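You operate a simulated robot arm through the tools that you are given. There is no shell and no other tool. Be economical: measure what you need, move in short steps, check, and stop when the job is done.

You are at the controls of a simulated robot arm. One attempt, no reset.

JOB
Clamp the dark blank at the stops and draw its yellow line.
Fine: push it up to the stops first; marker back in its pot, clamp raised again. Set down upright: yellow marker. A coat counts when it lies all over at full strength: go over it till it gets no stronger.

Only the result counts: the job must be done as asked and must still hold three seconds after the hand-in. Knocking over, shifting, dropping, spilling or breaking anything else fails it.

ROBOT AND FRAMES
A 6-joint arm with a two-finger parallel gripper, fixed in place. Base frame: the origin is at the foot of the arm, x ahead of it, y to its left, z up; the work surface is at about z = 919. Readings come in mm, degrees, newtons and seconds.
With the tool pointing down near the work surface it reaches from about 360 to 820 mm from the base axis. Its first joint turns from -166.0 to 166.0 degrees. Payload 3.91 kg.
The tool frame sits at the grasp point between the pads (the TCP): z along the fingers, y along the line on which they close. The tips reach 30 mm beyond it. The gripper opens to 110 mm. The fingers are 20 mm wide and 10 mm thick; the gripper's body (48 by 112 mm) begins 55 mm behind the TCP.
Orientation is told as [roll, pitch, yaw] about the base's x, y, z axes, in that order, counted from this pose: with the fingers straight down and closing along the base's y, the tool's x points along the base's -x, its y along +y and its z along -z.

CONTROLS
- The arm moves only by the tool drive_tool. Its argument "series" is a list that holds one entry, the list of rows, each a list of 7 numbers: the shift along the tool's x, y, z in cm, then the turn, a rotation vector about the tool's x, y, z in degrees, then the finger opening in cm, from 0 to 11. In form: [[[x, y, z, rx, ry, rz, grip], ...]]. A call has 1 to 8 rows; each row shifts and turns the commanded pose from where the row before left it, along the tool's axes as they then stand. A row lasts 0.2 s, in which the tool goes at most 50 mm and 8.6 degrees; a call with a longer step from one row to the next is refused whole, and so is a gripper value outside its range. Where a pose cannot be reached the arm comes as near as it can. A force on the tool above 50 N (or 10 N above the force at the start of the call, whichever is more), or a blocked arm, ends the call early, and 0.2 s more pass. Each finger travels about 45 mm/s and halts on what it meets, pressing with about 29 N; the grip force reading is that of the motor and also rises with nothing between the fingers. The clock runs only during rows and for 0.2 s after the last one: add rows that do not move to give the fingers time. It gives the time, the measured TCP pose, the force on the tool (base axes), the opening and the grip force at its end, in the units of the frame above (readings bear some noise), with the torque about the TCP (base axes, N m) and any sound that the robot's microphone picked up.
- Cameras (640 x 400 px; columns grow to the right, rows downward): "scene" is fixed at [52.5, -650.6, 1588.2]; the picture's right is [0.87, -0.49, 0.00], its down [-0.18, -0.32, -0.93] and it looks along [0.46, 0.81, -0.37] (base axes); focal length 322 px, centre (320, 200). "wrist" rides on the gripper at [77, 7, -114] in the tool frame; the picture's right is [-0.09, 1.00, 0.00], its down [-0.80, -0.07, -0.59] and it looks along [-0.59, -0.05, 0.80] (tool axes); focal length 270 px, centre (320, 200). There is no depth. A picture from a camera that has moved, and an enlarged one, comes with that camera's place and axes in the base frame and with its lens.
- get_image(camera): a new picture of that camera. It takes no simulated time.
- raise_lower(by): slides the trunk up (or, below 0, down) by that many mm; the arm rides with it, the base frame stays. It gives what a move gives, with no picture.
- close_up(camera, box): a new picture of the part [left, top, right, bottom] of that camera's present view, enlarged. It takes no simulated time.
- finish_job(): hands the job in; it is judged then, once.

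Go step by step. Nothing tells you positions but the pictures and the camera data: compare them with the known pose of the tool, close in by small moves and look again before you grip or let go. The budget is 120 turns and 76 pictures, counting those below and the enlarged ones. Unless the task says otherwise, let go and move clear before handing in.

The tools are called after "Emit:" as a command line: name --argument value ..., lists and objects as JSON in quotes. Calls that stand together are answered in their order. drive_tool: Moves the arm, as the interface text tells. Its arguments: {"type":"object","properties":{"series":{"type":"array"}},"required":["series"]} The other tools are called the same way: raise_lower (by) slides the trunk up or down; get_image (camera) takes a picture; close_up (camera, box) takes an enlarged picture of a part of a camera's view; finish_job () hands the job in.

At the start:

```text
time_s: 0.0
position: [419.6, 101.6, 1282.2]
orientation: [0.0, 0.0, 0.1]
wrist_force: [-0.4, -0.1, 0.1]
ft_torque: [-0.02, 0.0, 0.05]
gripper_width: 110.0
grip_force: 0.0
trunk travel left (down, up): [-525.0, 85.0]
```

scene: 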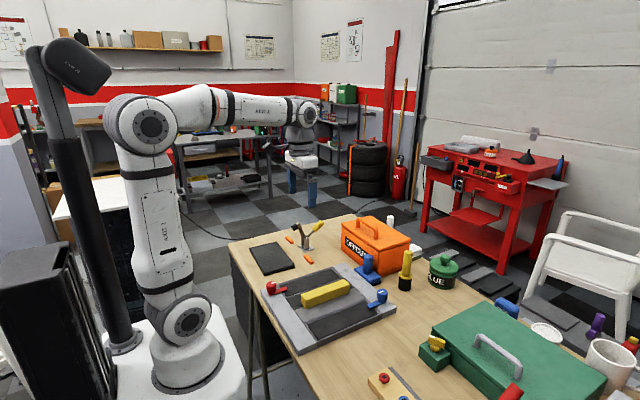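
wrist: 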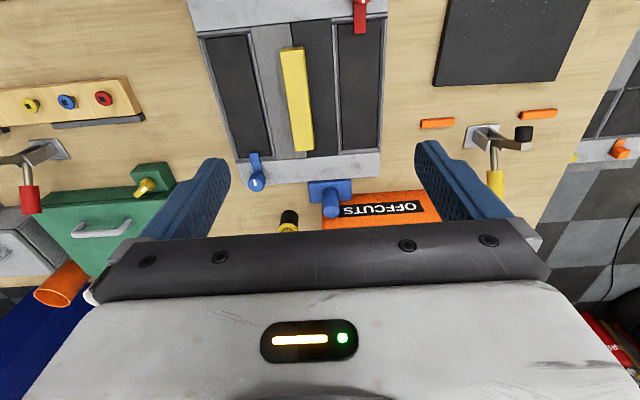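

I see a fixture frame with dark panels, a yellow bar, a red and a blue handle, and a yellow marker in a black pot. I'll enlarge the views to understand it.

Emit:
close_up --camera "scene" --box '[230, 200, 470, 360]'

Emit:
close_up --camera "wrist" --box '[160, 0, 480, 240]'

Emit:
close_up --camera "scene" --box '[340, 220, 640, 400]'

```text
2.50 times, centred on (350, 280) of scene
camera zoom: at [52.5, -650.6, 1588.2], right [0.87, -0.49, 0.0], down [-0.18, -0.32, -0.93], along [0.46, 0.81, -0.37], focal length 805 px, centre (245, 0)
```

zoom: 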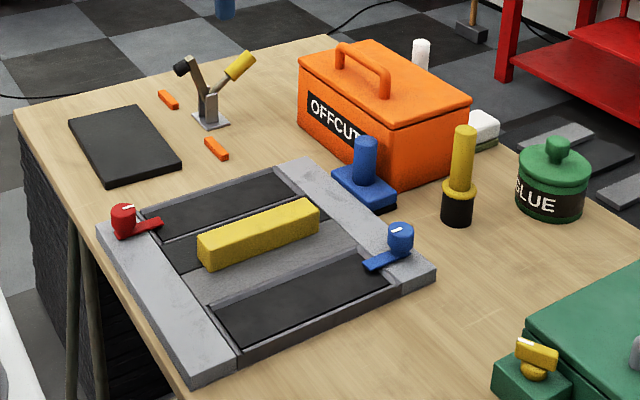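

```text
1.67 times, centred on (320, 120) of wrist
camera zoom: at [341.1, 107.6, 1396.5], right [0.09, 1.0, 0.0], down [0.8, -0.07, 0.59], along [0.59, -0.05, -0.8], focal length 450 px, centre (320, 333)
```

zoom: 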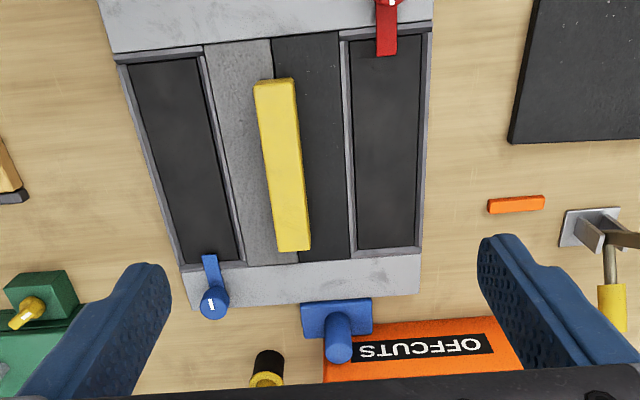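

```text
2.13 times, centred on (490, 310) of scene
camera zoom: at [52.5, -650.6, 1588.2], right [0.87, -0.49, 0.0], down [-0.18, -0.32, -0.93], along [0.46, 0.81, -0.37], focal length 687 px, centre (-43, -35)
```

zoom: 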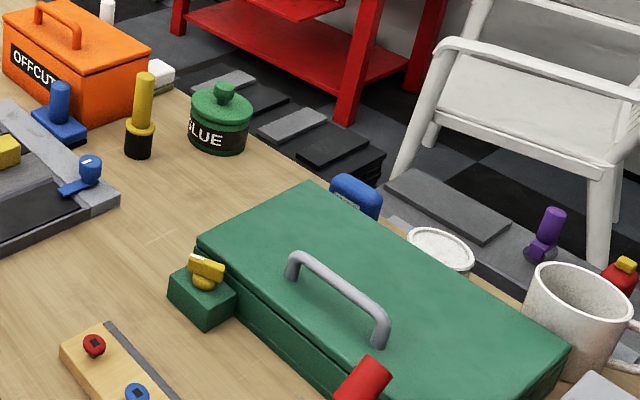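

The dark blank appears to be the loose plate at about x 360–480, y 285–490. The orange stops sit beyond it and a yellow-handled toggle clamp stands between them, so I'll move over there for a better look.

Emit:
drive_tool --series '[[[2, 3.5, 0.4, 0, 0, 0, 11], [2, 3.5, 0.4, 0, 0, 0, 11], [2, 3.5, 0.4, 0, 0, 0, 11], [2, 3.5, 0.4, 0, 0, 0, 11], [2, 3.5, 0.4, 0, 0, 0, 11], [2, 3.5, 0.4, 0, 0, 0, 11], [2, 3.5, 0.4, 0, 0, 0, 11], [2, 3.5, 0.4, 0, 0, 0, 11]]]'

Emit:
get_image --camera "wrist"

```text
time_s: 1.8
position: [256.9, 384.6, 1252.2]
orientation: [-0.1, 0.0, -0.2]
wrist_force: [-0.3, 0.3, 0.3]
ft_torque: [-0.01, -0.03, -0.04]
gripper_width: 110.0
grip_force: 0.2
trunk travel left (down, up): [-525.0, 85.0]
```

```text
70 pictures are left
camera wrist: at [180.8, 389.7, 1365.6], right [0.09, 1.0, 0.0], down [0.8, -0.07, 0.59], along [0.59, -0.05, -0.8], focal length 270 px, centre (320, 200)
```

wrist: 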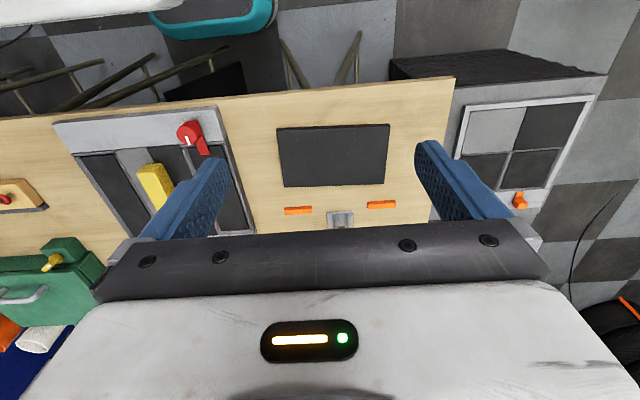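

Emit:
close_up --camera "wrist" --box '[240, 100, 440, 235]'

Emit:
close_up --camera "scene" --box '[250, 205, 340, 280]'

```text
2.96 times, centred on (340, 168) of wrist
camera zoom: at [180.8, 389.7, 1365.6], right [0.09, 1.0, 0.0], down [0.8, -0.07, 0.59], along [0.59, -0.05, -0.8], focal length 801 px, centre (261, 296)
```

zoom: 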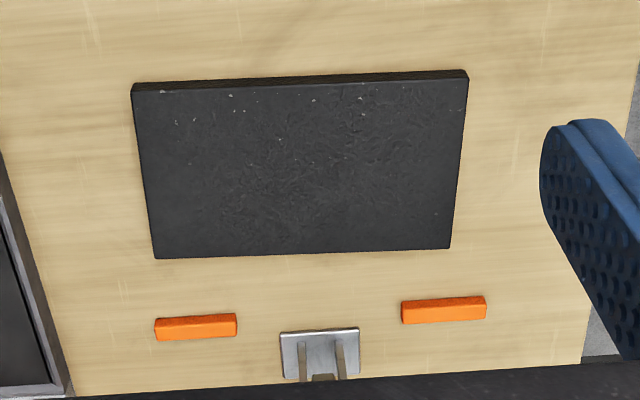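

```text
5.33 times, centred on (295, 242) of scene
camera zoom: at [52.5, -650.6, 1588.2], right [0.87, -0.49, 0.0], down [-0.18, -0.32, -0.93], along [0.46, 0.81, -0.37], focal length 1718 px, centre (453, -27)
```

zoom: 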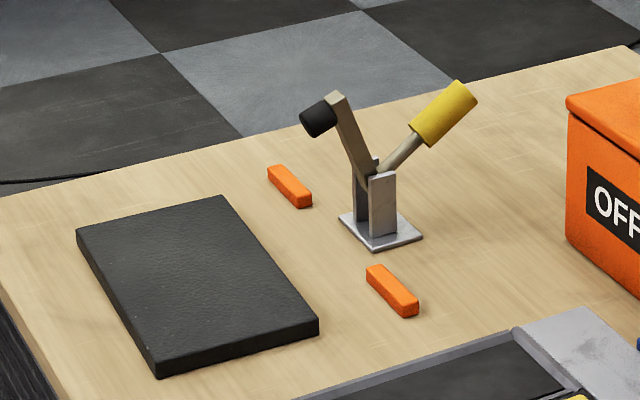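

No line mark is visible yet on the blank, so I'll go lower for a closer look.

Emit:
drive_tool --series '[[[0, 0, 4, 0, 0, 0, 11], [0, 0, 4, 0, 0, 0, 11], [0, 0, 4, 0, 0, 0, 11], [0, 0, 3, 0, 0, 0, 11]]]'

Emit:
close_up --camera "wrist" --box '[200, 80, 440, 230]'

```text
time_s: 2.8
position: [256.6, 380.6, 1100.0]
orientation: [0.0, 0.0, 0.0]
wrist_force: [-0.3, -0.3, -0.2]
ft_torque: [0.01, -0.01, -0.01]
gripper_width: 109.9
grip_force: 0.0
trunk travel left (down, up): [-525.0, 85.0]
```

```text
2.67 times, centred on (320, 155) of wrist
camera zoom: at [179.5, 386.9, 1214.5], right [0.09, 1.0, 0.0], down [0.8, -0.07, 0.59], along [0.59, -0.05, -0.8], focal length 721 px, centre (320, 320)
```

zoom: 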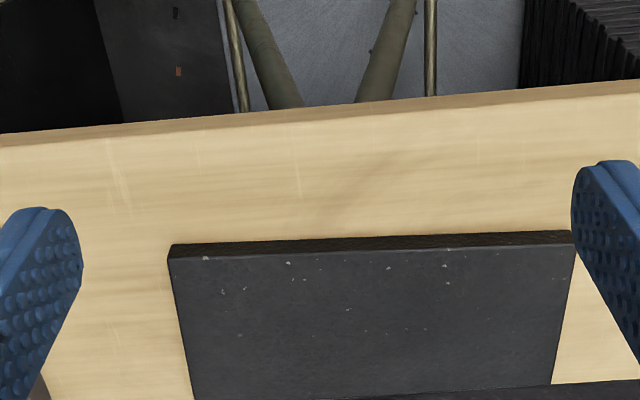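

The blank has no visible mark. I'll check the wall sheets and the rest of the bench for something that specifies the line.

Emit:
close_up --camera "scene" --box '[230, 10, 390, 110]'

Emit:
drive_tool --series '[[[-2, -4, -2, 0, 0, 0, 11], [-2, -4, -2, 0, 0, 0, 11], [-2, -4, -2, 0, 0, 0, 11], [-2, -4, -2, 0, 0, 0, 11], [0, -4.8, -1, 0, 0, 0, 11], [0, -4.8, -1, 0, 0, 0, 11], [0, -4.8, -1, 0, 0, 0, 11], [0, -4.8, -1, 0, 0, 0, 11]]]'

Emit:
drive_tool --series '[[[0, -4.8, -1, 0, 0, 0, 11], [0, -4.8, -1, 0, 0, 0, 11], [0, -4.8, -1, 0, 0, 0, 11], [0, -4.8, 0, 0, 0, 0, 11]]]'

Emit:
get_image --camera "wrist"

```text
4.00 times, centred on (310, 60) of scene
camera zoom: at [52.5, -650.6, 1588.2], right [0.87, -0.49, 0.0], down [-0.18, -0.32, -0.93], along [0.46, 0.81, -0.37], focal length 1288 px, centre (360, 760)
```

zoom: 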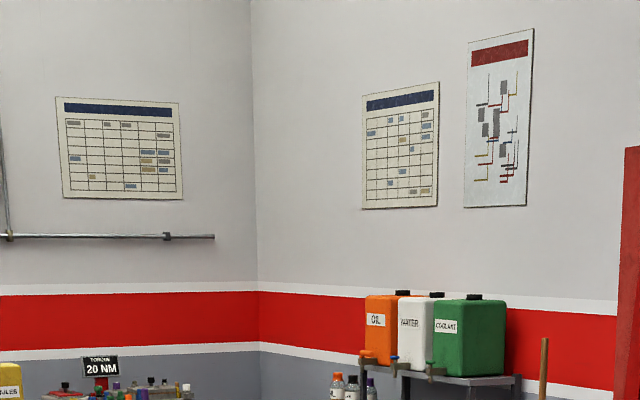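

```text
time_s: 4.6
position: [336.8, 28.9, 1221.1]
orientation: [0.0, 0.0, 0.0]
wrist_force: [0.6, 0.7, -0.5]
ft_torque: [0.02, 0.0, -0.02]
gripper_width: 110.0
grip_force: 0.2
trunk travel left (down, up): [-525.0, 85.0]
```

```text
time_s: 5.6
position: [339.2, -162.6, 1249.3]
orientation: [0.2, 0.1, -0.1]
wrist_force: [0.0, -0.4, 0.8]
ft_torque: [0.01, 0.02, 0.01]
gripper_width: 110.0
grip_force: 0.0
trunk travel left (down, up): [-525.0, 85.0]
```

```text
65 pictures are left
camera wrist: at [261.6, -156.9, 1364.7], right [0.09, 1.0, 0.0], down [0.8, -0.07, 0.59], along [0.59, -0.05, -0.8], focal length 270 px, centre (320, 200)
```

wrist: 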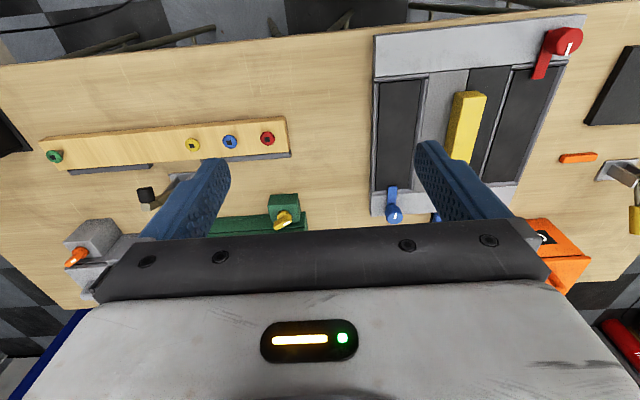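

There's a wooden board with coloured studs, another clamp, and another dark thing at the far left. I'll look further right.

Emit:
drive_tool --series '[[[0, -4.5, 0, 0, 0, 0, 11], [0, -4.5, 0, 0, 0, 0, 11], [0, -4.5, 0, 0, 0, 0, 11], [0, -4.5, 0, 0, 0, 0, 11], [0, -4.5, 0, 0, 0, 0, 11]]]'

Emit:
get_image --camera "wrist"

Emit:
close_up --camera "wrist" --box '[140, 70, 480, 245]'

```text
time_s: 6.8
position: [338.6, -386.9, 1250.5]
orientation: [-0.1, 0.0, 0.0]
wrist_force: [0.3, -0.8, -0.2]
ft_torque: [0.01, 0.02, 0.03]
gripper_width: 110.1
grip_force: 0.1
trunk travel left (down, up): [-525.0, 85.0]
```

```text
64 pictures are left
camera wrist: at [260.8, -381.5, 1365.3], right [0.09, 1.0, 0.0], down [0.8, -0.07, 0.59], along [0.59, -0.05, -0.8], focal length 270 px, centre (320, 200)
```

wrist: 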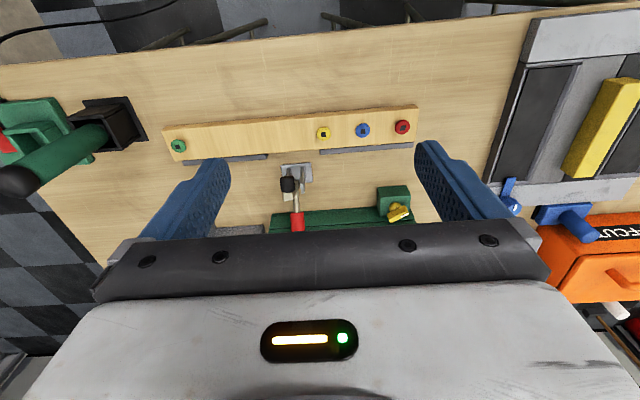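

```text
1.88 times, centred on (310, 158) of wrist
camera zoom: at [260.8, -381.5, 1365.3], right [0.09, 1.0, 0.0], down [0.8, -0.07, 0.59], along [0.59, -0.05, -0.8], focal length 509 px, centre (339, 280)
```

zoom: 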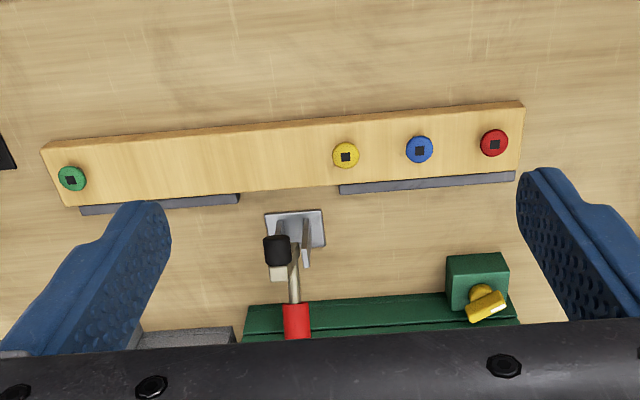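

That is a separate wooden blank with its own red clamp, so the dark blank with orange stops and the yellow clamp is mine. I'll go back for a detailed look at its surface.

Emit:
drive_tool --series '[[[0, 4.9, 0, 0, 0, 0, 11], [0, 4.9, 0, 0, 0, 0, 11], [0, 4.9, 0, 0, 0, 0, 11], [0, 4.9, 0, 0, 0, 0, 11], [0, 4.9, 0, 0, 0, 0, 11], [0, 4.9, 0, 0, 0, 0, 11], [0, 4.9, 0, 0, 0, 0, 11], [0, 4.9, 0, 0, 0, 0, 11]]]'

Emit:
drive_tool --series '[[[0, 4.8, 0, 0, 0, 0, 11], [0, 4.8, 0, 0, 0, 0, 11], [0, 4.8, 0, 0, 0, 0, 11], [2, 4.5, 0, 0, 0, 0, 11], [2.5, 4, 1, 0, 0, 0, 11], [2.5, 4, 1, 0, 0, 0, 11], [2.5, 4, 1, 0, 0, 0, 11], [2.5, 4, 1, 0, 0, 0, 11]]]'

Emit:
drive_tool --series '[[[2, 2.2, 3, 0, 0, 0, 11], [2, 0, 3, 0, 0, 0, 11], [0, 0, 2, 0, 0, 0, 11]]]'

Emit:
get_image --camera "wrist"

```text
time_s: 8.6
position: [337.0, 7.3, 1249.5]
orientation: [0.0, -0.2, 0.0]
wrist_force: [0.2, 0.1, 0.5]
ft_torque: [-0.01, 0.04, 0.04]
gripper_width: 110.1
grip_force: 0.1
trunk travel left (down, up): [-525.0, 85.0]
```

```text
time_s: 10.4
position: [216.1, 354.2, 1209.2]
orientation: [-0.1, -0.1, -0.1]
wrist_force: [0.1, -0.7, 0.3]
ft_torque: [-0.02, -0.02, 0.04]
gripper_width: 110.1
grip_force: 0.1
trunk travel left (down, up): [-525.0, 85.0]
```

```text
time_s: 11.2
position: [176.7, 375.5, 1131.3]
orientation: [0.0, 0.0, -0.1]
wrist_force: [-0.2, 0.1, 0.0]
ft_torque: [0.01, 0.02, 0.02]
gripper_width: 110.0
grip_force: 0.0
trunk travel left (down, up): [-525.0, 85.0]
```

```text
62 pictures are left
camera wrist: at [100.0, 382.1, 1244.7], right [0.09, 1.0, 0.0], down [0.8, -0.07, 0.59], along [0.59, -0.05, -0.8], focal length 270 px, centre (320, 200)
```

wrist: 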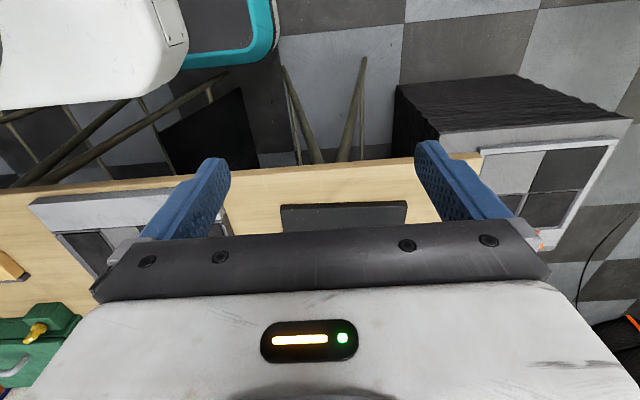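

I need to be further forward so the blank is in the upper part of the wrist picture.

Emit:
drive_tool --series '[[[-4, 0, 0.5, 0, 0, 0, 11], [-4, 0, 1, 0, 0, 0, 11], [-4, 0, 1, 0, 0, 0, 11], [-4, 0, 1, 0, 0, 0, 11], [-4, 0, 1, 0, 0, 0, 11], [-4, 0.5, 1, 0, 0, 0, 11]]]'

Emit:
get_image --camera "wrist"

Emit:
close_up --camera "wrist" --box '[180, 40, 460, 215]'

```text
time_s: 12.6
position: [421.7, 380.1, 1074.7]
orientation: [0.0, 0.1, -0.1]
wrist_force: [0.1, 0.9, -0.4]
ft_torque: [-0.02, 0.01, 0.01]
gripper_width: 110.4
grip_force: 0.0
trunk travel left (down, up): [-525.0, 85.0]
```

```text
61 pictures are left
camera wrist: at [344.1, 386.4, 1189.2], right [0.09, 1.0, 0.0], down [0.8, -0.07, 0.59], along [0.59, -0.05, -0.8], focal length 270 px, centre (320, 200)
```

wrist: 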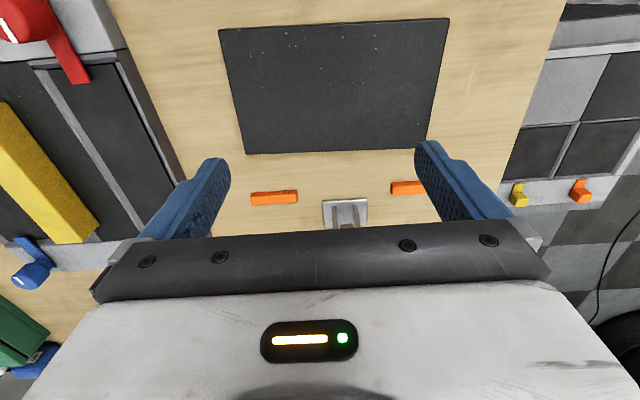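

```text
2.29 times, centred on (320, 128) of wrist
camera zoom: at [344.1, 386.4, 1189.2], right [0.09, 1.0, 0.0], down [0.8, -0.07, 0.59], along [0.59, -0.05, -0.8], focal length 618 px, centre (320, 366)
```

zoom: 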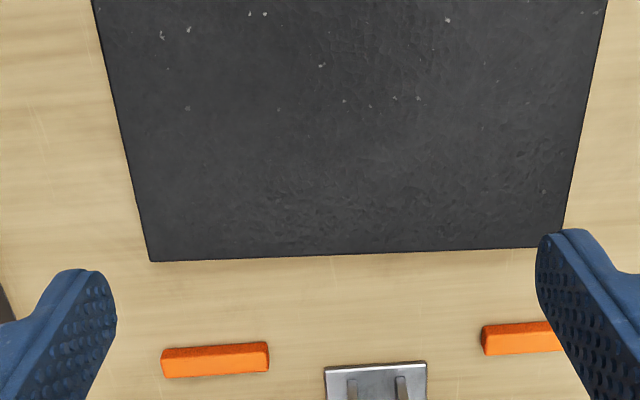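

No mark is visible yet; it may show once the blank is clamped. I put the blank's far edge at x≈470 (slightly yawed), the stop faces at x≈517 and the near edge at x≈358. I'll go behind the blank with the fingers spread and down to the surface.

Emit:
drive_tool --series '[[[3.5, 0.5, 0, 0, 0, 0, 11], [3.5, 0.5, 1, 0, 0, 0, 11], [3.5, 0.3, 2, 0, 0, 0, 11], [0, 0, 3, 0, 0, 0, 11], [0, 0, 3, 0, 0, 0, 11], [0, 0, 2, 0, 0, 0, 11], [0, 0, 0, 0, 0, 0, 11]]]'

Emit:
get_image --camera "wrist"

Emit:
close_up --camera "scene" --box '[230, 195, 350, 280]'

```text
time_s: 14.2
position: [312.2, 393.8, 964.8]
orientation: [0.0, 0.0, 0.1]
wrist_force: [0.3, 0.8, -0.4]
ft_torque: [0.02, 0.02, -0.01]
gripper_width: 109.9
grip_force: 0.1
trunk travel left (down, up): [-525.0, 85.0]
```

```text
59 pictures are left
camera wrist: at [236.3, 399.8, 1079.4], right [0.09, 1.0, 0.0], down [0.8, -0.07, 0.59], along [0.59, -0.05, -0.8], focal length 270 px, centre (320, 200)
```

wrist: 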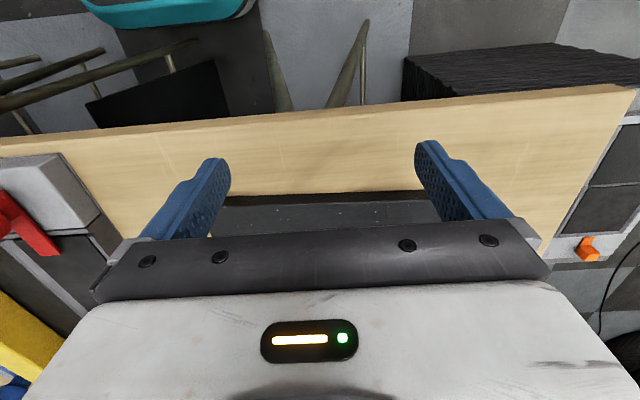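

```text
4.71 times, centred on (290, 238) of scene
camera zoom: at [52.5, -650.6, 1588.2], right [0.87, -0.49, 0.0], down [-0.18, -0.32, -0.93], along [0.46, 0.81, -0.37], focal length 1516 px, centre (461, 24)
```

zoom: 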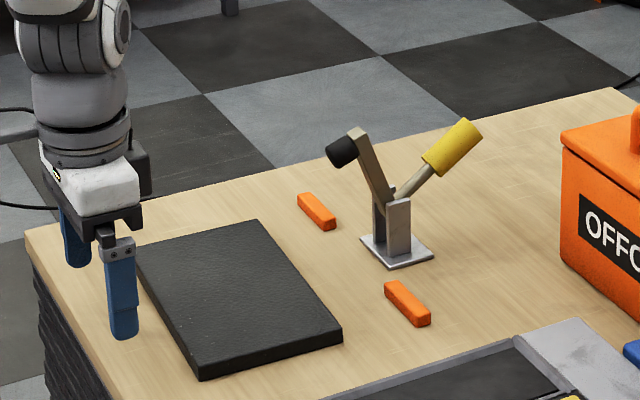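

The fingers are behind the blank. I'll lower to just above the surface and advance.

Emit:
drive_tool --series '[[[0, 0, 1, 0, 0, 0, 11], [-1.5, 0, 0, 0, 0, 0, 11], [-1, 0, 0, 0, 0, 0, 11], [-0.8, 0, 0, 0, 0, 0, 11], [-0.8, 0, 0, 0, 0, 0, 11], [-0.8, 0, 0, 0, 0, 0, 11], [-0.8, 0, 0, 0, 0, 0, 11], [0, 0, 0, 0, 0, 0, 11]]]'

Emit:
close_up --camera "scene" --box '[230, 195, 350, 280]'

```text
time_s: 16.0
position: [370.1, 393.8, 955.6]
orientation: [0.0, 0.1, 0.0]
wrist_force: [0.1, -1.1, 0.4]
ft_torque: [0.02, 0.0, 0.02]
gripper_width: 109.9
grip_force: 0.1
trunk travel left (down, up): [-525.0, 85.0]
```

```text
4.71 times, centred on (290, 238) of scene
camera zoom: at [52.5, -650.6, 1588.2], right [0.87, -0.49, 0.0], down [-0.18, -0.32, -0.93], along [0.46, 0.81, -0.37], focal length 1516 px, centre (461, 24)
```

zoom: 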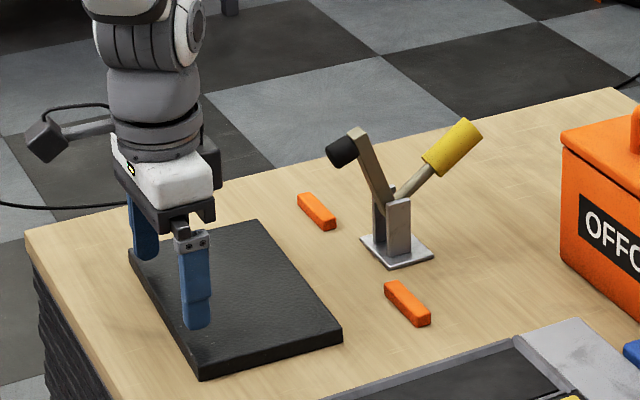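

The fingers passed over the top of the blank without moving it, so the blank is lower than I took it to be. I'll feel for its top gently.

Emit:
drive_tool --series '[[[0, 0, 0.2, 0, 0, 0, 11], [0, 0, 0.2, 0, 0, 0, 11], [0, 0, 0.1, 0, 0, 0, 11], [0, 0, 0, 0, 0, 0, 11]]]'

Emit:
get_image --camera "wrist"

```text
time_s: 17.0
position: [369.6, 394.0, 949.2]
orientation: [0.1, 0.1, 0.1]
wrist_force: [-0.3, -0.2, 0.3]
ft_torque: [-0.01, -0.02, -0.01]
gripper_width: 109.8
grip_force: 0.2
trunk travel left (down, up): [-525.0, 85.0]
```

```text
56 pictures are left
camera wrist: at [293.5, 399.4, 1064.3], right [0.09, 1.0, 0.0], down [0.8, -0.07, 0.59], along [0.59, -0.05, -0.8], focal length 270 px, centre (320, 200)
```

wrist: 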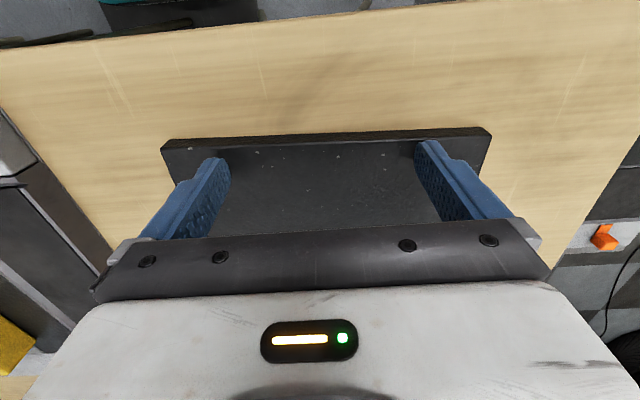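

Still no contact at tip z≈919, and triangulating from the pictures suggests the blank's top is nearer z≈908. I'll keep feeling downward gently.

Emit:
drive_tool --series '[[[0, 0, 0.2, 0, 0, 0, 11], [0, 0, 0.2, 0, 0, 0, 11], [0, 0, 0.2, 0, 0, 0, 11], [0, 0, 0, 0, 0, 0, 11]]]'

Emit:
close_up --camera "scene" --box '[230, 195, 350, 280]'

```text
time_s: 18.0
position: [369.3, 393.0, 945.4]
orientation: [0.1, 0.0, 0.1]
wrist_force: [-0.9, 0.0, 6.8]
ft_torque: [-0.4, 0.02, -0.01]
gripper_width: 109.4
grip_force: 0.0
trunk travel left (down, up): [-525.0, 85.0]
```

```text
4.71 times, centred on (290, 238) of scene
camera zoom: at [52.5, -650.6, 1588.2], right [0.87, -0.49, 0.0], down [-0.18, -0.32, -0.93], along [0.46, 0.81, -0.37], focal length 1516 px, centre (461, 24)
```

zoom: 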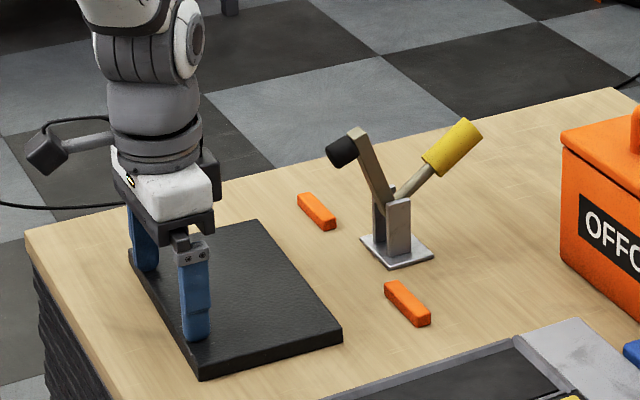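

The blank's top is at z≈915.5, so the table is about z≈900. I'll lift, retreat behind the blank and lower to tip z≈907.

Emit:
drive_tool --series '[[[0, 0, -1.5, 0, 0, 0, 11], [2.5, 0, 0, 0, 0, 0, 11], [2.7, 0, 0, 0, 0, 0, 11], [0, 0, 1.5, 0, 0, 0, 11], [0, 0, 0.4, 0, 0, 0, 11], [0, 0, 0.2, 0, 0, 0, 11], [0, 0, 0.1, 0, 0, 0, 11], [0, 0, 0, 0, 0, 0, 11]]]'

```text
time_s: 19.8
position: [318.6, 392.6, 937.4]
orientation: [0.0, 0.0, 0.0]
wrist_force: [0.7, -0.2, 0.3]
ft_torque: [0.01, 0.01, -0.01]
gripper_width: 109.8
grip_force: 0.0
trunk travel left (down, up): [-525.0, 85.0]
```

The tip is at z≈907, below the blank's top and still clear. Now I push forward.

Emit:
drive_tool --series '[[[-1.5, 0.3, 0, 0, 0, 0, 11], [-1, 0, 0, 0, 0, 0, 11], [-1, 0, 0, 0, 0, 0, 11], [-1, 0, 0, 0, 0, 0, 11], [-1, 0, 0, 0, 0, 0, 11], [-1, 0, 0, 0, 0, 0, 11], [-0.7, 0, 0, 0, 0, 0, 11], [0, 0, 0, 0, 0, 0, 11]]]'

Emit:
close_up --camera "scene" --box '[230, 195, 350, 280]'

```text
time_s: 21.6
position: [391.3, 396.5, 937.0]
orientation: [0.0, 0.0, 0.0]
wrist_force: [-0.3, 0.0, -0.6]
ft_torque: [0.0, 0.0, -0.03]
gripper_width: 110.1
grip_force: 0.0
trunk travel left (down, up): [-525.0, 85.0]
```

```text
4.71 times, centred on (290, 238) of scene
camera zoom: at [52.5, -650.6, 1588.2], right [0.87, -0.49, 0.0], down [-0.18, -0.32, -0.93], along [0.46, 0.81, -0.37], focal length 1516 px, centre (461, 24)
```

zoom: 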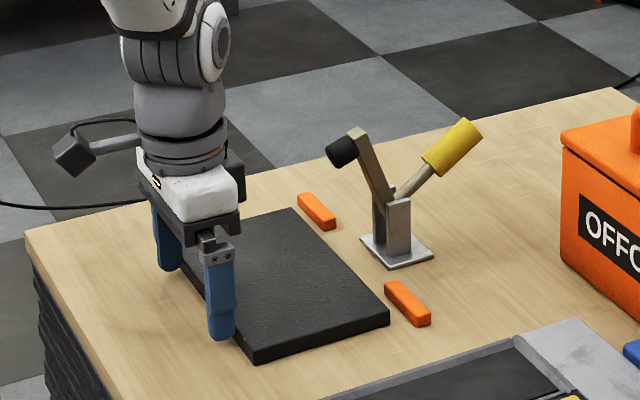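

The blank moves and squares up, with about 10–15 mm left. I'll continue in fine steps.

Emit:
drive_tool --series '[[[-0.3, 0, 0, 0, 0, 0, 11], [-0.3, 0, 0, 0, 0, 0, 11], [-0.3, 0, 0, 0, 0, 0, 11], [-0.1, 0, 0, 0, 0, 0, 11], [0, 0, 0, 0, 0, 0, 11]]]'

Emit:
close_up --camera "scene" --box '[265, 215, 345, 275]'

```text
time_s: 22.8
position: [400.5, 396.5, 936.8]
orientation: [0.0, 0.0, 0.0]
wrist_force: [-1.7, -0.4, -0.1]
ft_torque: [0.03, 0.06, 0.03]
gripper_width: 110.2
grip_force: 0.0
trunk travel left (down, up): [-525.0, 85.0]
```

```text
6.67 times, centred on (305, 245) of scene
camera zoom: at [52.5, -650.6, 1588.2], right [0.87, -0.49, 0.0], down [-0.18, -0.32, -0.93], along [0.46, 0.81, -0.37], focal length 2147 px, centre (420, -100)
```

zoom: 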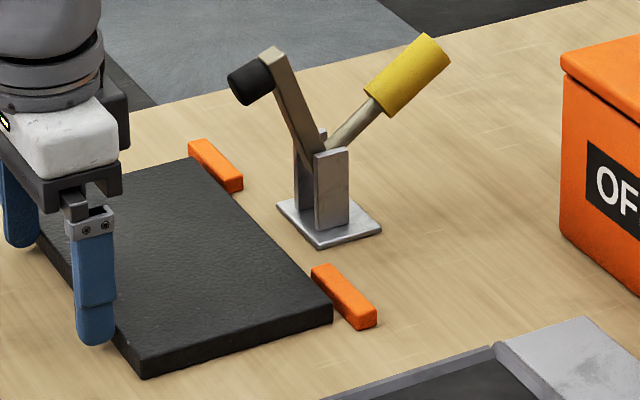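

Almost touching. I'll continue by 1–2 mm steps until the force rises.

Emit:
drive_tool --series '[[[-0.15, 0, 0, 0, 0, 0, 11], [-0.15, 0, 0, 0, 0, 0, 11], [0, 0, 0, 0, 0, 0, 11]]]'

Emit:
drive_tool --series '[[[-0.15, 0, 0, 0, 0, 0, 11], [-0.15, 0, 0, 0, 0, 0, 11], [0, 0, 0, 0, 0, 0, 11]]]'

Emit:
close_up --camera "scene" --box '[265, 215, 345, 275]'

```text
time_s: 23.6
position: [403.8, 397.1, 937.0]
orientation: [0.1, -0.1, -0.1]
wrist_force: [-1.3, -0.3, 0.3]
ft_torque: [0.04, -0.01, -0.02]
gripper_width: 109.9
grip_force: 0.0
trunk travel left (down, up): [-525.0, 85.0]
```

```text
time_s: 24.4
position: [407.0, 396.4, 936.5]
orientation: [0.0, -0.1, -0.2]
wrist_force: [-1.0, -0.2, 1.1]
ft_torque: [0.05, 0.01, 0.0]
gripper_width: 110.0
grip_force: 0.0
trunk travel left (down, up): [-525.0, 85.0]
```

```text
6.67 times, centred on (305, 245) of scene
camera zoom: at [52.5, -650.6, 1588.2], right [0.87, -0.49, 0.0], down [-0.18, -0.32, -0.93], along [0.46, 0.81, -0.37], focal length 2147 px, centre (420, -100)
```

zoom: 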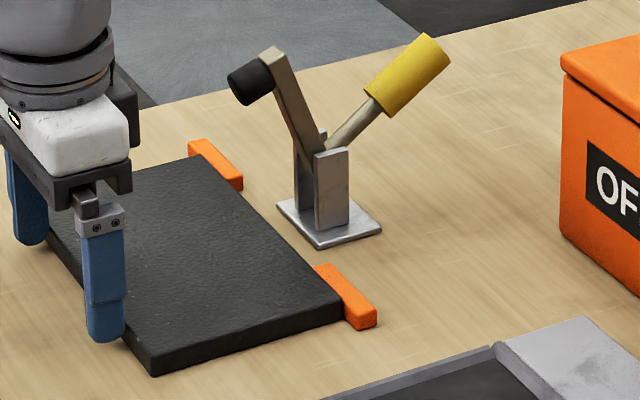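

Emit:
drive_tool --series '[[[-0.1, 0, 0, 0, 0, 0, 11], [-0.1, 0, 0, 0, 0, 0, 11], [0, 0, 0, 0, 0, 0, 11]]]'

Emit:
drive_tool --series '[[[-0.1, 0, 0, 0, 0, 0, 11], [-0.1, 0, 0, 0, 0, 0, 11], [0, 0, 0, 0, 0, 0, 11]]]'

```text
time_s: 25.2
position: [405.2, 397.1, 936.8]
orientation: [-0.1, 0.0, 0.0]
wrist_force: [-13.4, -0.3, -1.9]
ft_torque: [-0.03, 0.34, 0.1]
gripper_width: 110.1
grip_force: 0.0
trunk travel left (down, up): [-525.0, 85.0]
```

```text
time_s: 26.0
position: [406.7, 396.1, 937.0]
orientation: [-0.1, 0.0, 0.0]
wrist_force: [-31.3, -1.7, -2.3]
ft_torque: [-0.3, 0.89, -0.05]
gripper_width: 110.1
grip_force: 0.0
trunk travel left (down, up): [-525.0, 85.0]
```

The blank is firmly against both stops (31 N, no torque about z). I'll back off and lift to study the clamp.

Emit:
drive_tool --series '[[[0.5, 0, 0, 0, 0, 0, 11], [2, 0, 0, 0, 0, 0, 11], [0, 0, -4, 0, 0, 0, 11], [0, 0, -4, 0, 0, 0, 11], [0, 0, -4, 0, 0, 0, 11], [-2, 0, -4, 0, 0, 0, 11], [-3, 0, -3, 0, 0, 0, 11], [-3, 0, 0, 0, 0, 0, 11]]]'

Emit:
get_image --camera "wrist"

Emit:
close_up --camera "scene" --box '[265, 205, 345, 265]'

```text
time_s: 27.8
position: [465.8, 395.5, 1129.9]
orientation: [0.0, 0.0, 0.0]
wrist_force: [0.6, -0.1, -0.5]
ft_torque: [-0.02, 0.0, -0.01]
gripper_width: 110.1
grip_force: 0.2
trunk travel left (down, up): [-525.0, 85.0]
```

```text
51 pictures are left
camera wrist: at [388.6, 401.7, 1244.0], right [0.09, 1.0, 0.0], down [0.8, -0.07, 0.59], along [0.59, -0.05, -0.8], focal length 270 px, centre (320, 200)
```

wrist: 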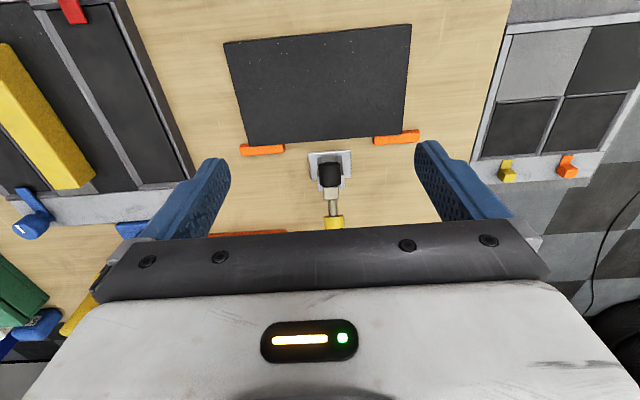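

```text
6.67 times, centred on (305, 235) of scene
camera zoom: at [52.5, -650.6, 1588.2], right [0.87, -0.49, 0.0], down [-0.18, -0.32, -0.93], along [0.46, 0.81, -0.37], focal length 2147 px, centre (420, -33)
```

zoom: 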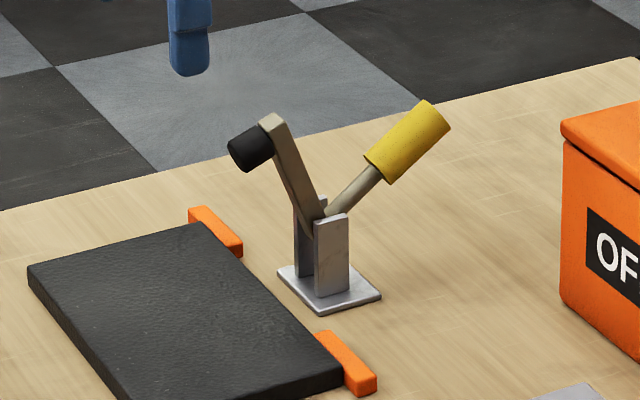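

Blank sits against both stops. The clamp's pivot is about (580, 400, 955), with its handle tip about (662, 400, 1005). Swinging the handle toward the base lowers the arm, so I'll close the fingers and go beyond the handle.

Emit:
drive_tool --series '[[[-3.5, 0.1, 0, 0, 0, 0, 0], [-3.5, 0.1, 0, 0, 0, 0, 0], [-3.5, 0.1, 0, 0, 0, 0, 0], [-3.5, 0.1, 0, 0, 0, 0, 0], [-3.5, 0.1, 0, 0, 0, 0, 0], [-3.5, 0, 0, 0, 0, 0, 0], [-2, 0, 0, 0, 0, 0, 0], [0, 0, 2, 0, 0, 0, 0]]]'

Emit:
drive_tool --series '[[[0, 0, 3, 0, 0, 0, 0], [0, 0, 3, 0, 0, 0, 0], [0, 0, 2.5, 0, 0, 0, 0], [0, 0, 0, 0, 0, 0, 0]]]'

Emit:
close_up --camera "scene" --box '[265, 195, 365, 265]'

```text
time_s: 29.6
position: [681.0, 398.4, 1104.2]
orientation: [0.0, 0.2, -0.1]
wrist_force: [0.0, 0.0, -0.4]
ft_torque: [-0.02, -0.01, 0.01]
gripper_width: 0.0
grip_force: 29.2
out of reach, approached as far as the arm can: row 7
trunk travel left (down, up): [-525.0, 85.0]
```

```text
time_s: 30.6
position: [680.1, 398.1, 1021.3]
orientation: [-0.1, 0.1, 0.0]
wrist_force: [1.8, 0.2, 0.6]
ft_torque: [0.05, -0.03, -0.02]
gripper_width: 0.0
grip_force: 29.0
trunk travel left (down, up): [-525.0, 85.0]
```

```text
5.71 times, centred on (315, 230) of scene
camera zoom: at [52.5, -650.6, 1588.2], right [0.87, -0.49, 0.0], down [-0.18, -0.32, -0.93], along [0.46, 0.81, -0.37], focal length 1840 px, centre (349, 29)
```

zoom: 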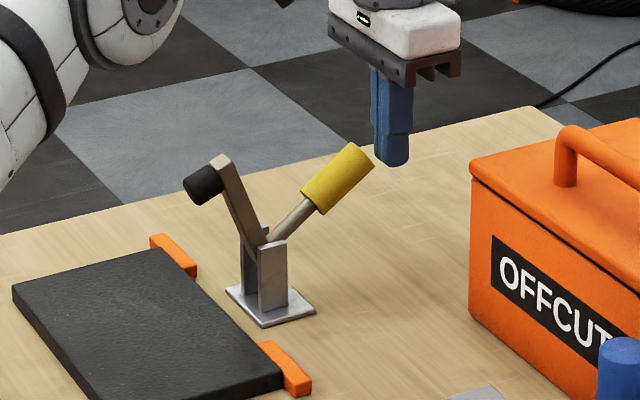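

The fingertips are right behind the handle end, so I push toward the base.

Emit:
drive_tool --series '[[[1, 0.1, 0, 0, 0, 0, 0], [1, 0, 0, 0, 0, 0, 0], [1, 0, 0, 0, 0, 0, 0], [1, 0, 0, 0, 0, 0, 0], [1, 0, 0, 0, 0, 0, 0], [0, 0, 0, 0, 0, 0, 0]]]'

Emit:
close_up --camera "scene" --box '[265, 195, 365, 265]'

```text
time_s: 31.4
position: [660.4, 399.4, 1028.4]
orientation: [0.7, -1.3, -0.3]
wrist_force: [1.7, 0.3, 1.5]
ft_torque: [0.0, 0.17, 0.03]
gripper_width: 0.0
grip_force: 29.5
trunk travel left (down, up): [-525.0, 85.0]
stopped in row 3: the force on the tool passed its limit at 57 N (the readings are from after the stop); the commanded pose is now the measured one
```

```text
5.71 times, centred on (315, 230) of scene
camera zoom: at [52.5, -650.6, 1588.2], right [0.87, -0.49, 0.0], down [-0.18, -0.32, -0.93], along [0.46, 0.81, -0.37], focal length 1840 px, centre (349, 29)
```

zoom: 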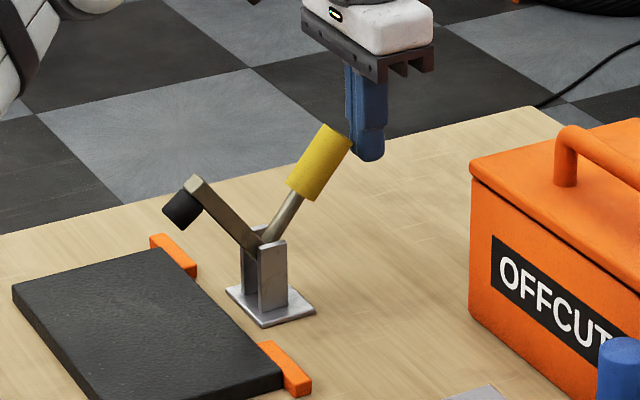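

The handle is turning as expected but stiffly. I'll continue in slower steps, following the arc upward a little.

Emit:
drive_tool --series '[[[0.5, 0, -0.2, 0, 0, 0, 0], [0.5, 0, -0.2, 0, 0, 0, 0], [0.5, 0, -0.2, 0, 0, 0, 0], [0.5, 0, -0.1, 0, 0, 0, 0], [0.5, 0, -0.1, 0, 0, 0, 0], [0.5, 0, -0.1, 0, 0, 0, 0], [0, 0, 0, 0, 0, 0, 0]]]'

Emit:
close_up --camera "scene" --box '[265, 195, 365, 265]'

```text
time_s: 33.0
position: [630.2, 400.0, 1036.2]
orientation: [0.4, -1.1, -0.2]
wrist_force: [0.4, -0.2, -0.2]
ft_torque: [-0.01, 0.02, 0.02]
gripper_width: 0.0
grip_force: 28.8
trunk travel left (down, up): [-525.0, 85.0]
```

```text
5.71 times, centred on (315, 230) of scene
camera zoom: at [52.5, -650.6, 1588.2], right [0.87, -0.49, 0.0], down [-0.18, -0.32, -0.93], along [0.46, 0.81, -0.37], focal length 1840 px, centre (349, 29)
```

zoom: 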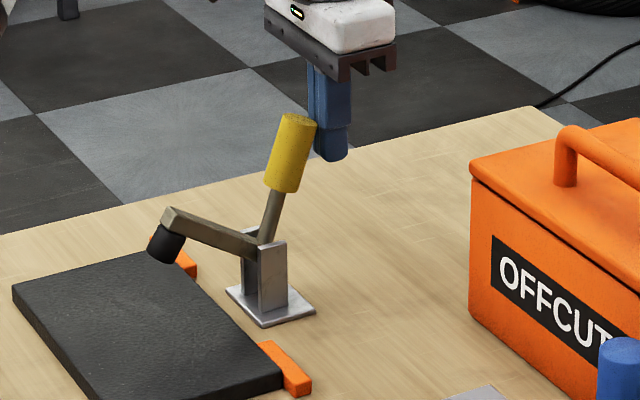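

Nearly down. I'll continue until the foot meets the blank.

Emit:
drive_tool --series '[[[0.5, 0, 0, 0, 0, 0, 0], [0.5, 0, 0, 0, 0, 0, 0], [0.4, 0, 0, 0, 0, 0, 0], [0.4, 0, 0, 0, 0, 0, 0], [0.3, 0, 0, 0, 0, 0, 0], [0, 0, 0, 0, 0, 0, 0]]]'

Emit:
close_up --camera "scene" --box '[265, 195, 365, 265]'

```text
time_s: 34.4
position: [609.3, 401.2, 1036.0]
orientation: [0.5, -1.0, -0.2]
wrist_force: [0.1, 1.0, 0.3]
ft_torque: [-0.03, 0.01, 0.01]
gripper_width: 0.0
grip_force: 28.9
trunk travel left (down, up): [-525.0, 85.0]
```

```text
5.71 times, centred on (315, 230) of scene
camera zoom: at [52.5, -650.6, 1588.2], right [0.87, -0.49, 0.0], down [-0.18, -0.32, -0.93], along [0.46, 0.81, -0.37], focal length 1840 px, centre (349, 29)
```

zoom: 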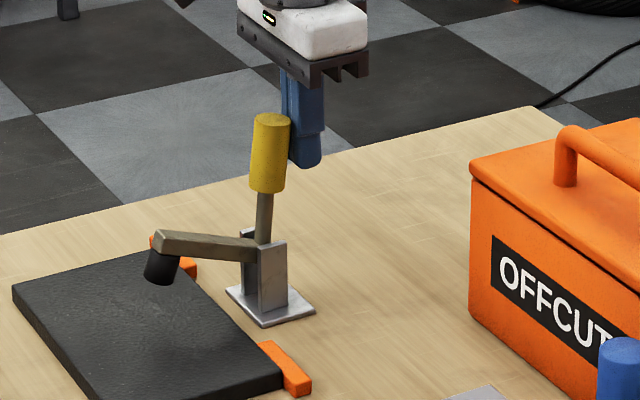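

Emit:
drive_tool --series '[[[0.4, 0, 0, 0, 0, 0, 0], [0.4, 0, 0, 0, 0, 0, 0], [0.3, 0, 0, 0, 0, 0, 0], [0.3, 0, 0, 0, 0, 0, 0], [0.2, 0, 0, 0, 0, 0, 0], [0, 0, 0, 0, 0, 0, 0]]]'

Emit:
close_up --camera "scene" --box '[265, 195, 365, 265]'

```text
time_s: 35.8
position: [592.7, 400.5, 1035.1]
orientation: [0.5, -1.0, -0.2]
wrist_force: [0.0, 0.2, -0.6]
ft_torque: [-0.01, 0.03, 0.0]
gripper_width: 0.0
grip_force: 29.4
trunk travel left (down, up): [-525.0, 85.0]
```

```text
5.71 times, centred on (315, 230) of scene
camera zoom: at [52.5, -650.6, 1588.2], right [0.87, -0.49, 0.0], down [-0.18, -0.32, -0.93], along [0.46, 0.81, -0.37], focal length 1840 px, centre (349, 29)
```

zoom: 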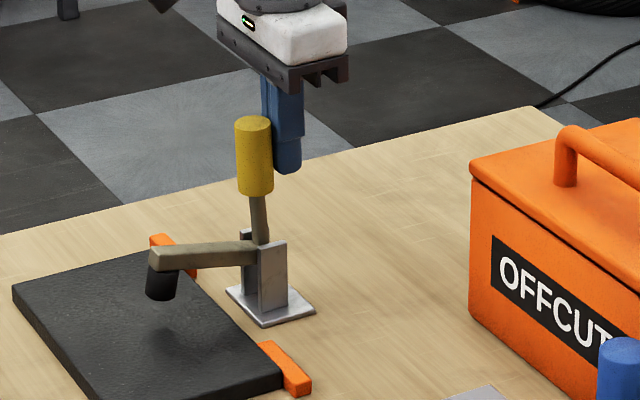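

The foot is still a bit above the blank, judging by its shadow. I keep pushing.

Emit:
drive_tool --series '[[[0.4, 0, 0, 0, 0, 0, 0], [0.4, 0, 0, 0, 0, 0, 0], [0.3, 0, 0, 0, 0, 0, 0], [0.3, 0, 0, 0, 0, 0, 0], [0.3, 0, 0, 0, 0, 0, 0], [0.3, 0, 0, 0, 0, 0, 0], [0, 0, 0, 0, 0, 0, 0]]]'

Emit:
close_up --camera "scene" --box '[265, 195, 365, 265]'

```text
time_s: 37.4
position: [580.9, 399.8, 1035.9]
orientation: [0.9, -1.4, -0.3]
wrist_force: [44.9, 1.2, 10.1]
ft_torque: [-0.61, -1.28, -0.15]
gripper_width: 0.0
grip_force: 28.7
trunk travel left (down, up): [-525.0, 85.0]
```

```text
5.71 times, centred on (315, 230) of scene
camera zoom: at [52.5, -650.6, 1588.2], right [0.87, -0.49, 0.0], down [-0.18, -0.32, -0.93], along [0.46, 0.81, -0.37], focal length 1840 px, centre (349, 29)
```

zoom: 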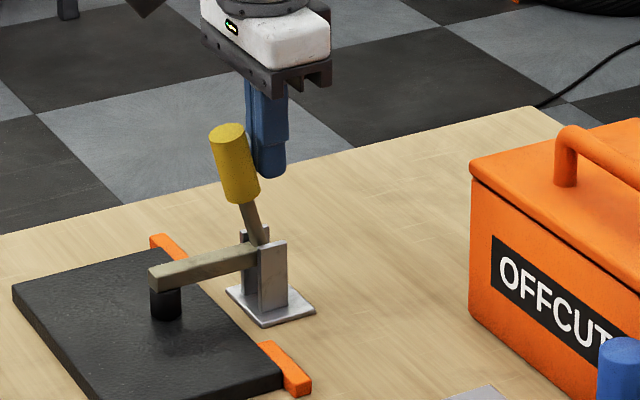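

The foot is pressing on the blank and the force has climbed to 45 N. I'll release, lift, and check that it holds and whether a line guide shows.

Emit:
drive_tool --series '[[[-2, 0, 0, 0, 0, 0, 0], [-1, 0, -2, 0, 0, 0, 0], [0, 0, -4, 0, 0, 0, 0], [2, 0, -4, 0, 0, 0, 0], [4, 0, -2, 0, 0, 0, 0], [4, 0, 0, 0, 0, 0, 0], [4, 0, 0, 0, 0, 0, 0], [2, 0, 0, 0, 0, 0, 0]]]'

Emit:
get_image --camera "wrist"

Emit:
close_up --camera "scene" --box '[255, 205, 335, 275]'

```text
time_s: 39.2
position: [438.9, 398.5, 1153.8]
orientation: [0.7, -1.1, -0.1]
wrist_force: [-0.7, -0.3, 1.2]
ft_torque: [-0.01, 0.0, -0.01]
gripper_width: 0.0
grip_force: 29.0
trunk travel left (down, up): [-525.0, 85.0]
```

```text
43 pictures are left
camera wrist: at [360.1, 404.7, 1266.6], right [0.09, 1.0, 0.01], down [0.79, -0.08, 0.61], along [0.61, -0.05, -0.79], focal length 270 px, centre (320, 200)
```

wrist: 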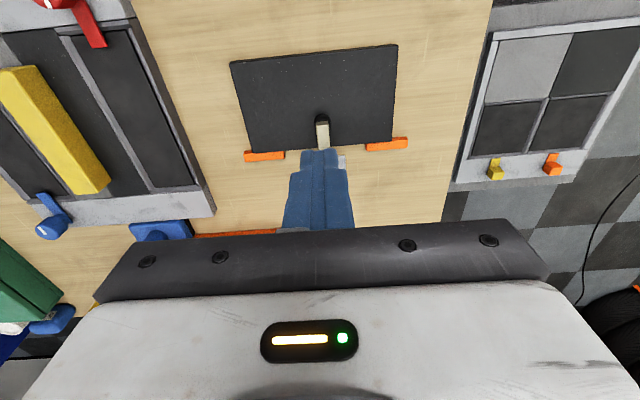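

```text
5.71 times, centred on (295, 240) of scene
camera zoom: at [52.5, -650.6, 1588.2], right [0.87, -0.49, 0.0], down [-0.18, -0.32, -0.93], along [0.46, 0.81, -0.37], focal length 1840 px, centre (463, -29)
```

zoom: 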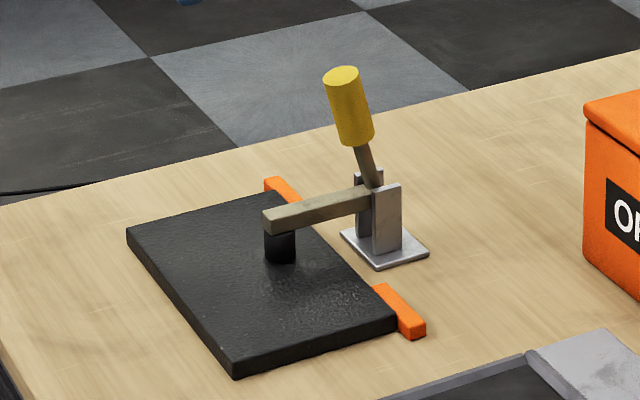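

Clamped and holding. Now I look for the line's marking on the blank.

Emit:
close_up --camera "wrist" --box '[225, 40, 405, 155]'

Emit:
close_up --camera "scene" --box '[390, 240, 440, 300]'

```text
3.48 times, centred on (315, 98) of wrist
camera zoom: at [360.1, 404.7, 1266.6], right [0.09, 1.0, 0.01], down [0.79, -0.08, 0.61], along [0.61, -0.05, -0.79], focal length 940 px, centre (337, 556)
```

zoom: 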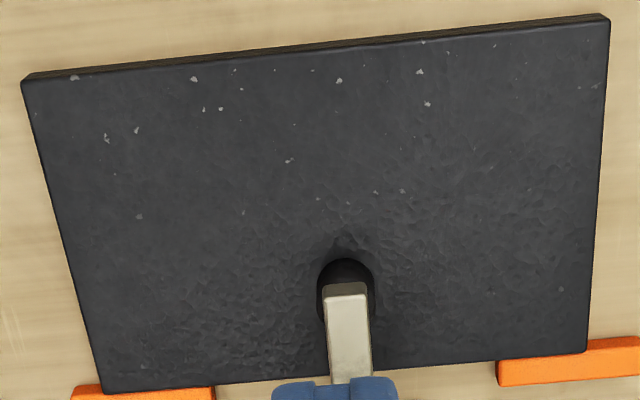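

```text
6.67 times, centred on (415, 270) of scene
camera zoom: at [52.5, -650.6, 1588.2], right [0.87, -0.49, 0.0], down [-0.18, -0.32, -0.93], along [0.46, 0.81, -0.37], focal length 2147 px, centre (-313, -267)
```

zoom: 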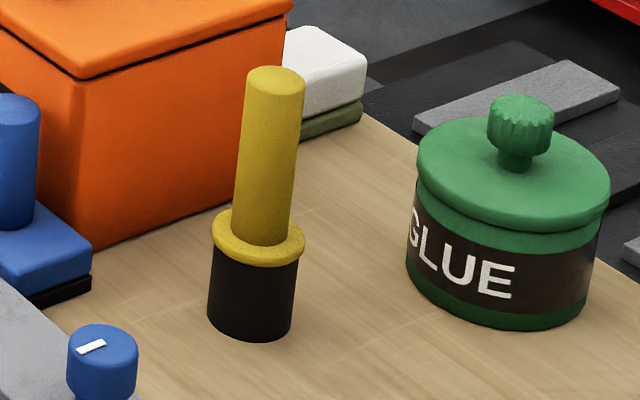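

Still no line visible. I'll look from much closer, on each side of the clamp arm.

Emit:
drive_tool --series '[[[0, -2, 4, -0.7, 1.1, 0, 0], [0, -2, 4, 0, 0, 0, 0], [0, -1.5, 4, 0, 0, 0, 0], [0, -1, 3, 0, 0, 0, 0], [0, 0, 2, 0, 0, 0, 0], [0, 0, 0, 0, 0, 0, 0]]]'

Emit:
get_image --camera "wrist"

Emit:
close_up --camera "wrist" --box '[300, 30, 620, 230]'

```text
time_s: 40.6
position: [442.6, 337.2, 979.2]
orientation: [1.2, 0.1, -0.2]
wrist_force: [-0.2, -0.6, -0.7]
ft_torque: [-0.02, 0.01, -0.02]
gripper_width: 0.0
grip_force: 28.9
trunk travel left (down, up): [-525.0, 85.0]
```

```text
39 pictures are left
camera wrist: at [365.6, 341.5, 1095.0], right [0.09, 1.0, 0.02], down [0.8, -0.09, 0.59], along [0.59, -0.04, -0.81], focal length 270 px, centre (320, 200)
```

wrist: 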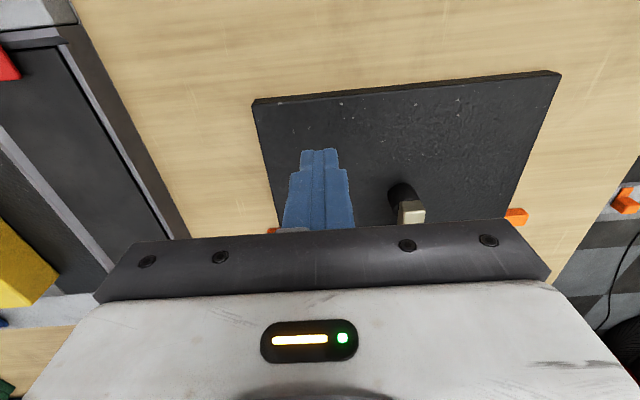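

```text
2.00 times, centred on (460, 130) of wrist
camera zoom: at [365.6, 341.5, 1095.0], right [0.09, 1.0, 0.02], down [0.8, -0.09, 0.59], along [0.59, -0.04, -0.81], focal length 541 px, centre (40, 340)
```

zoom: 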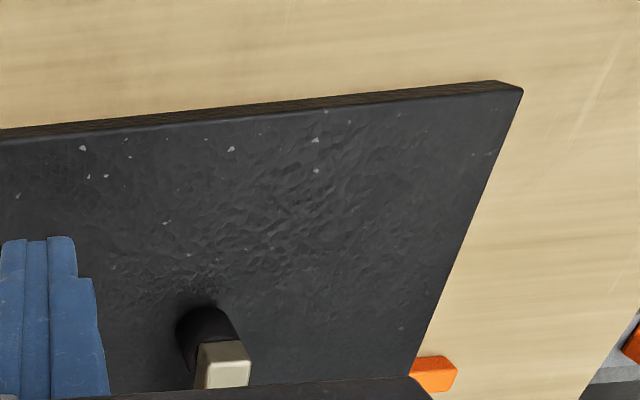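

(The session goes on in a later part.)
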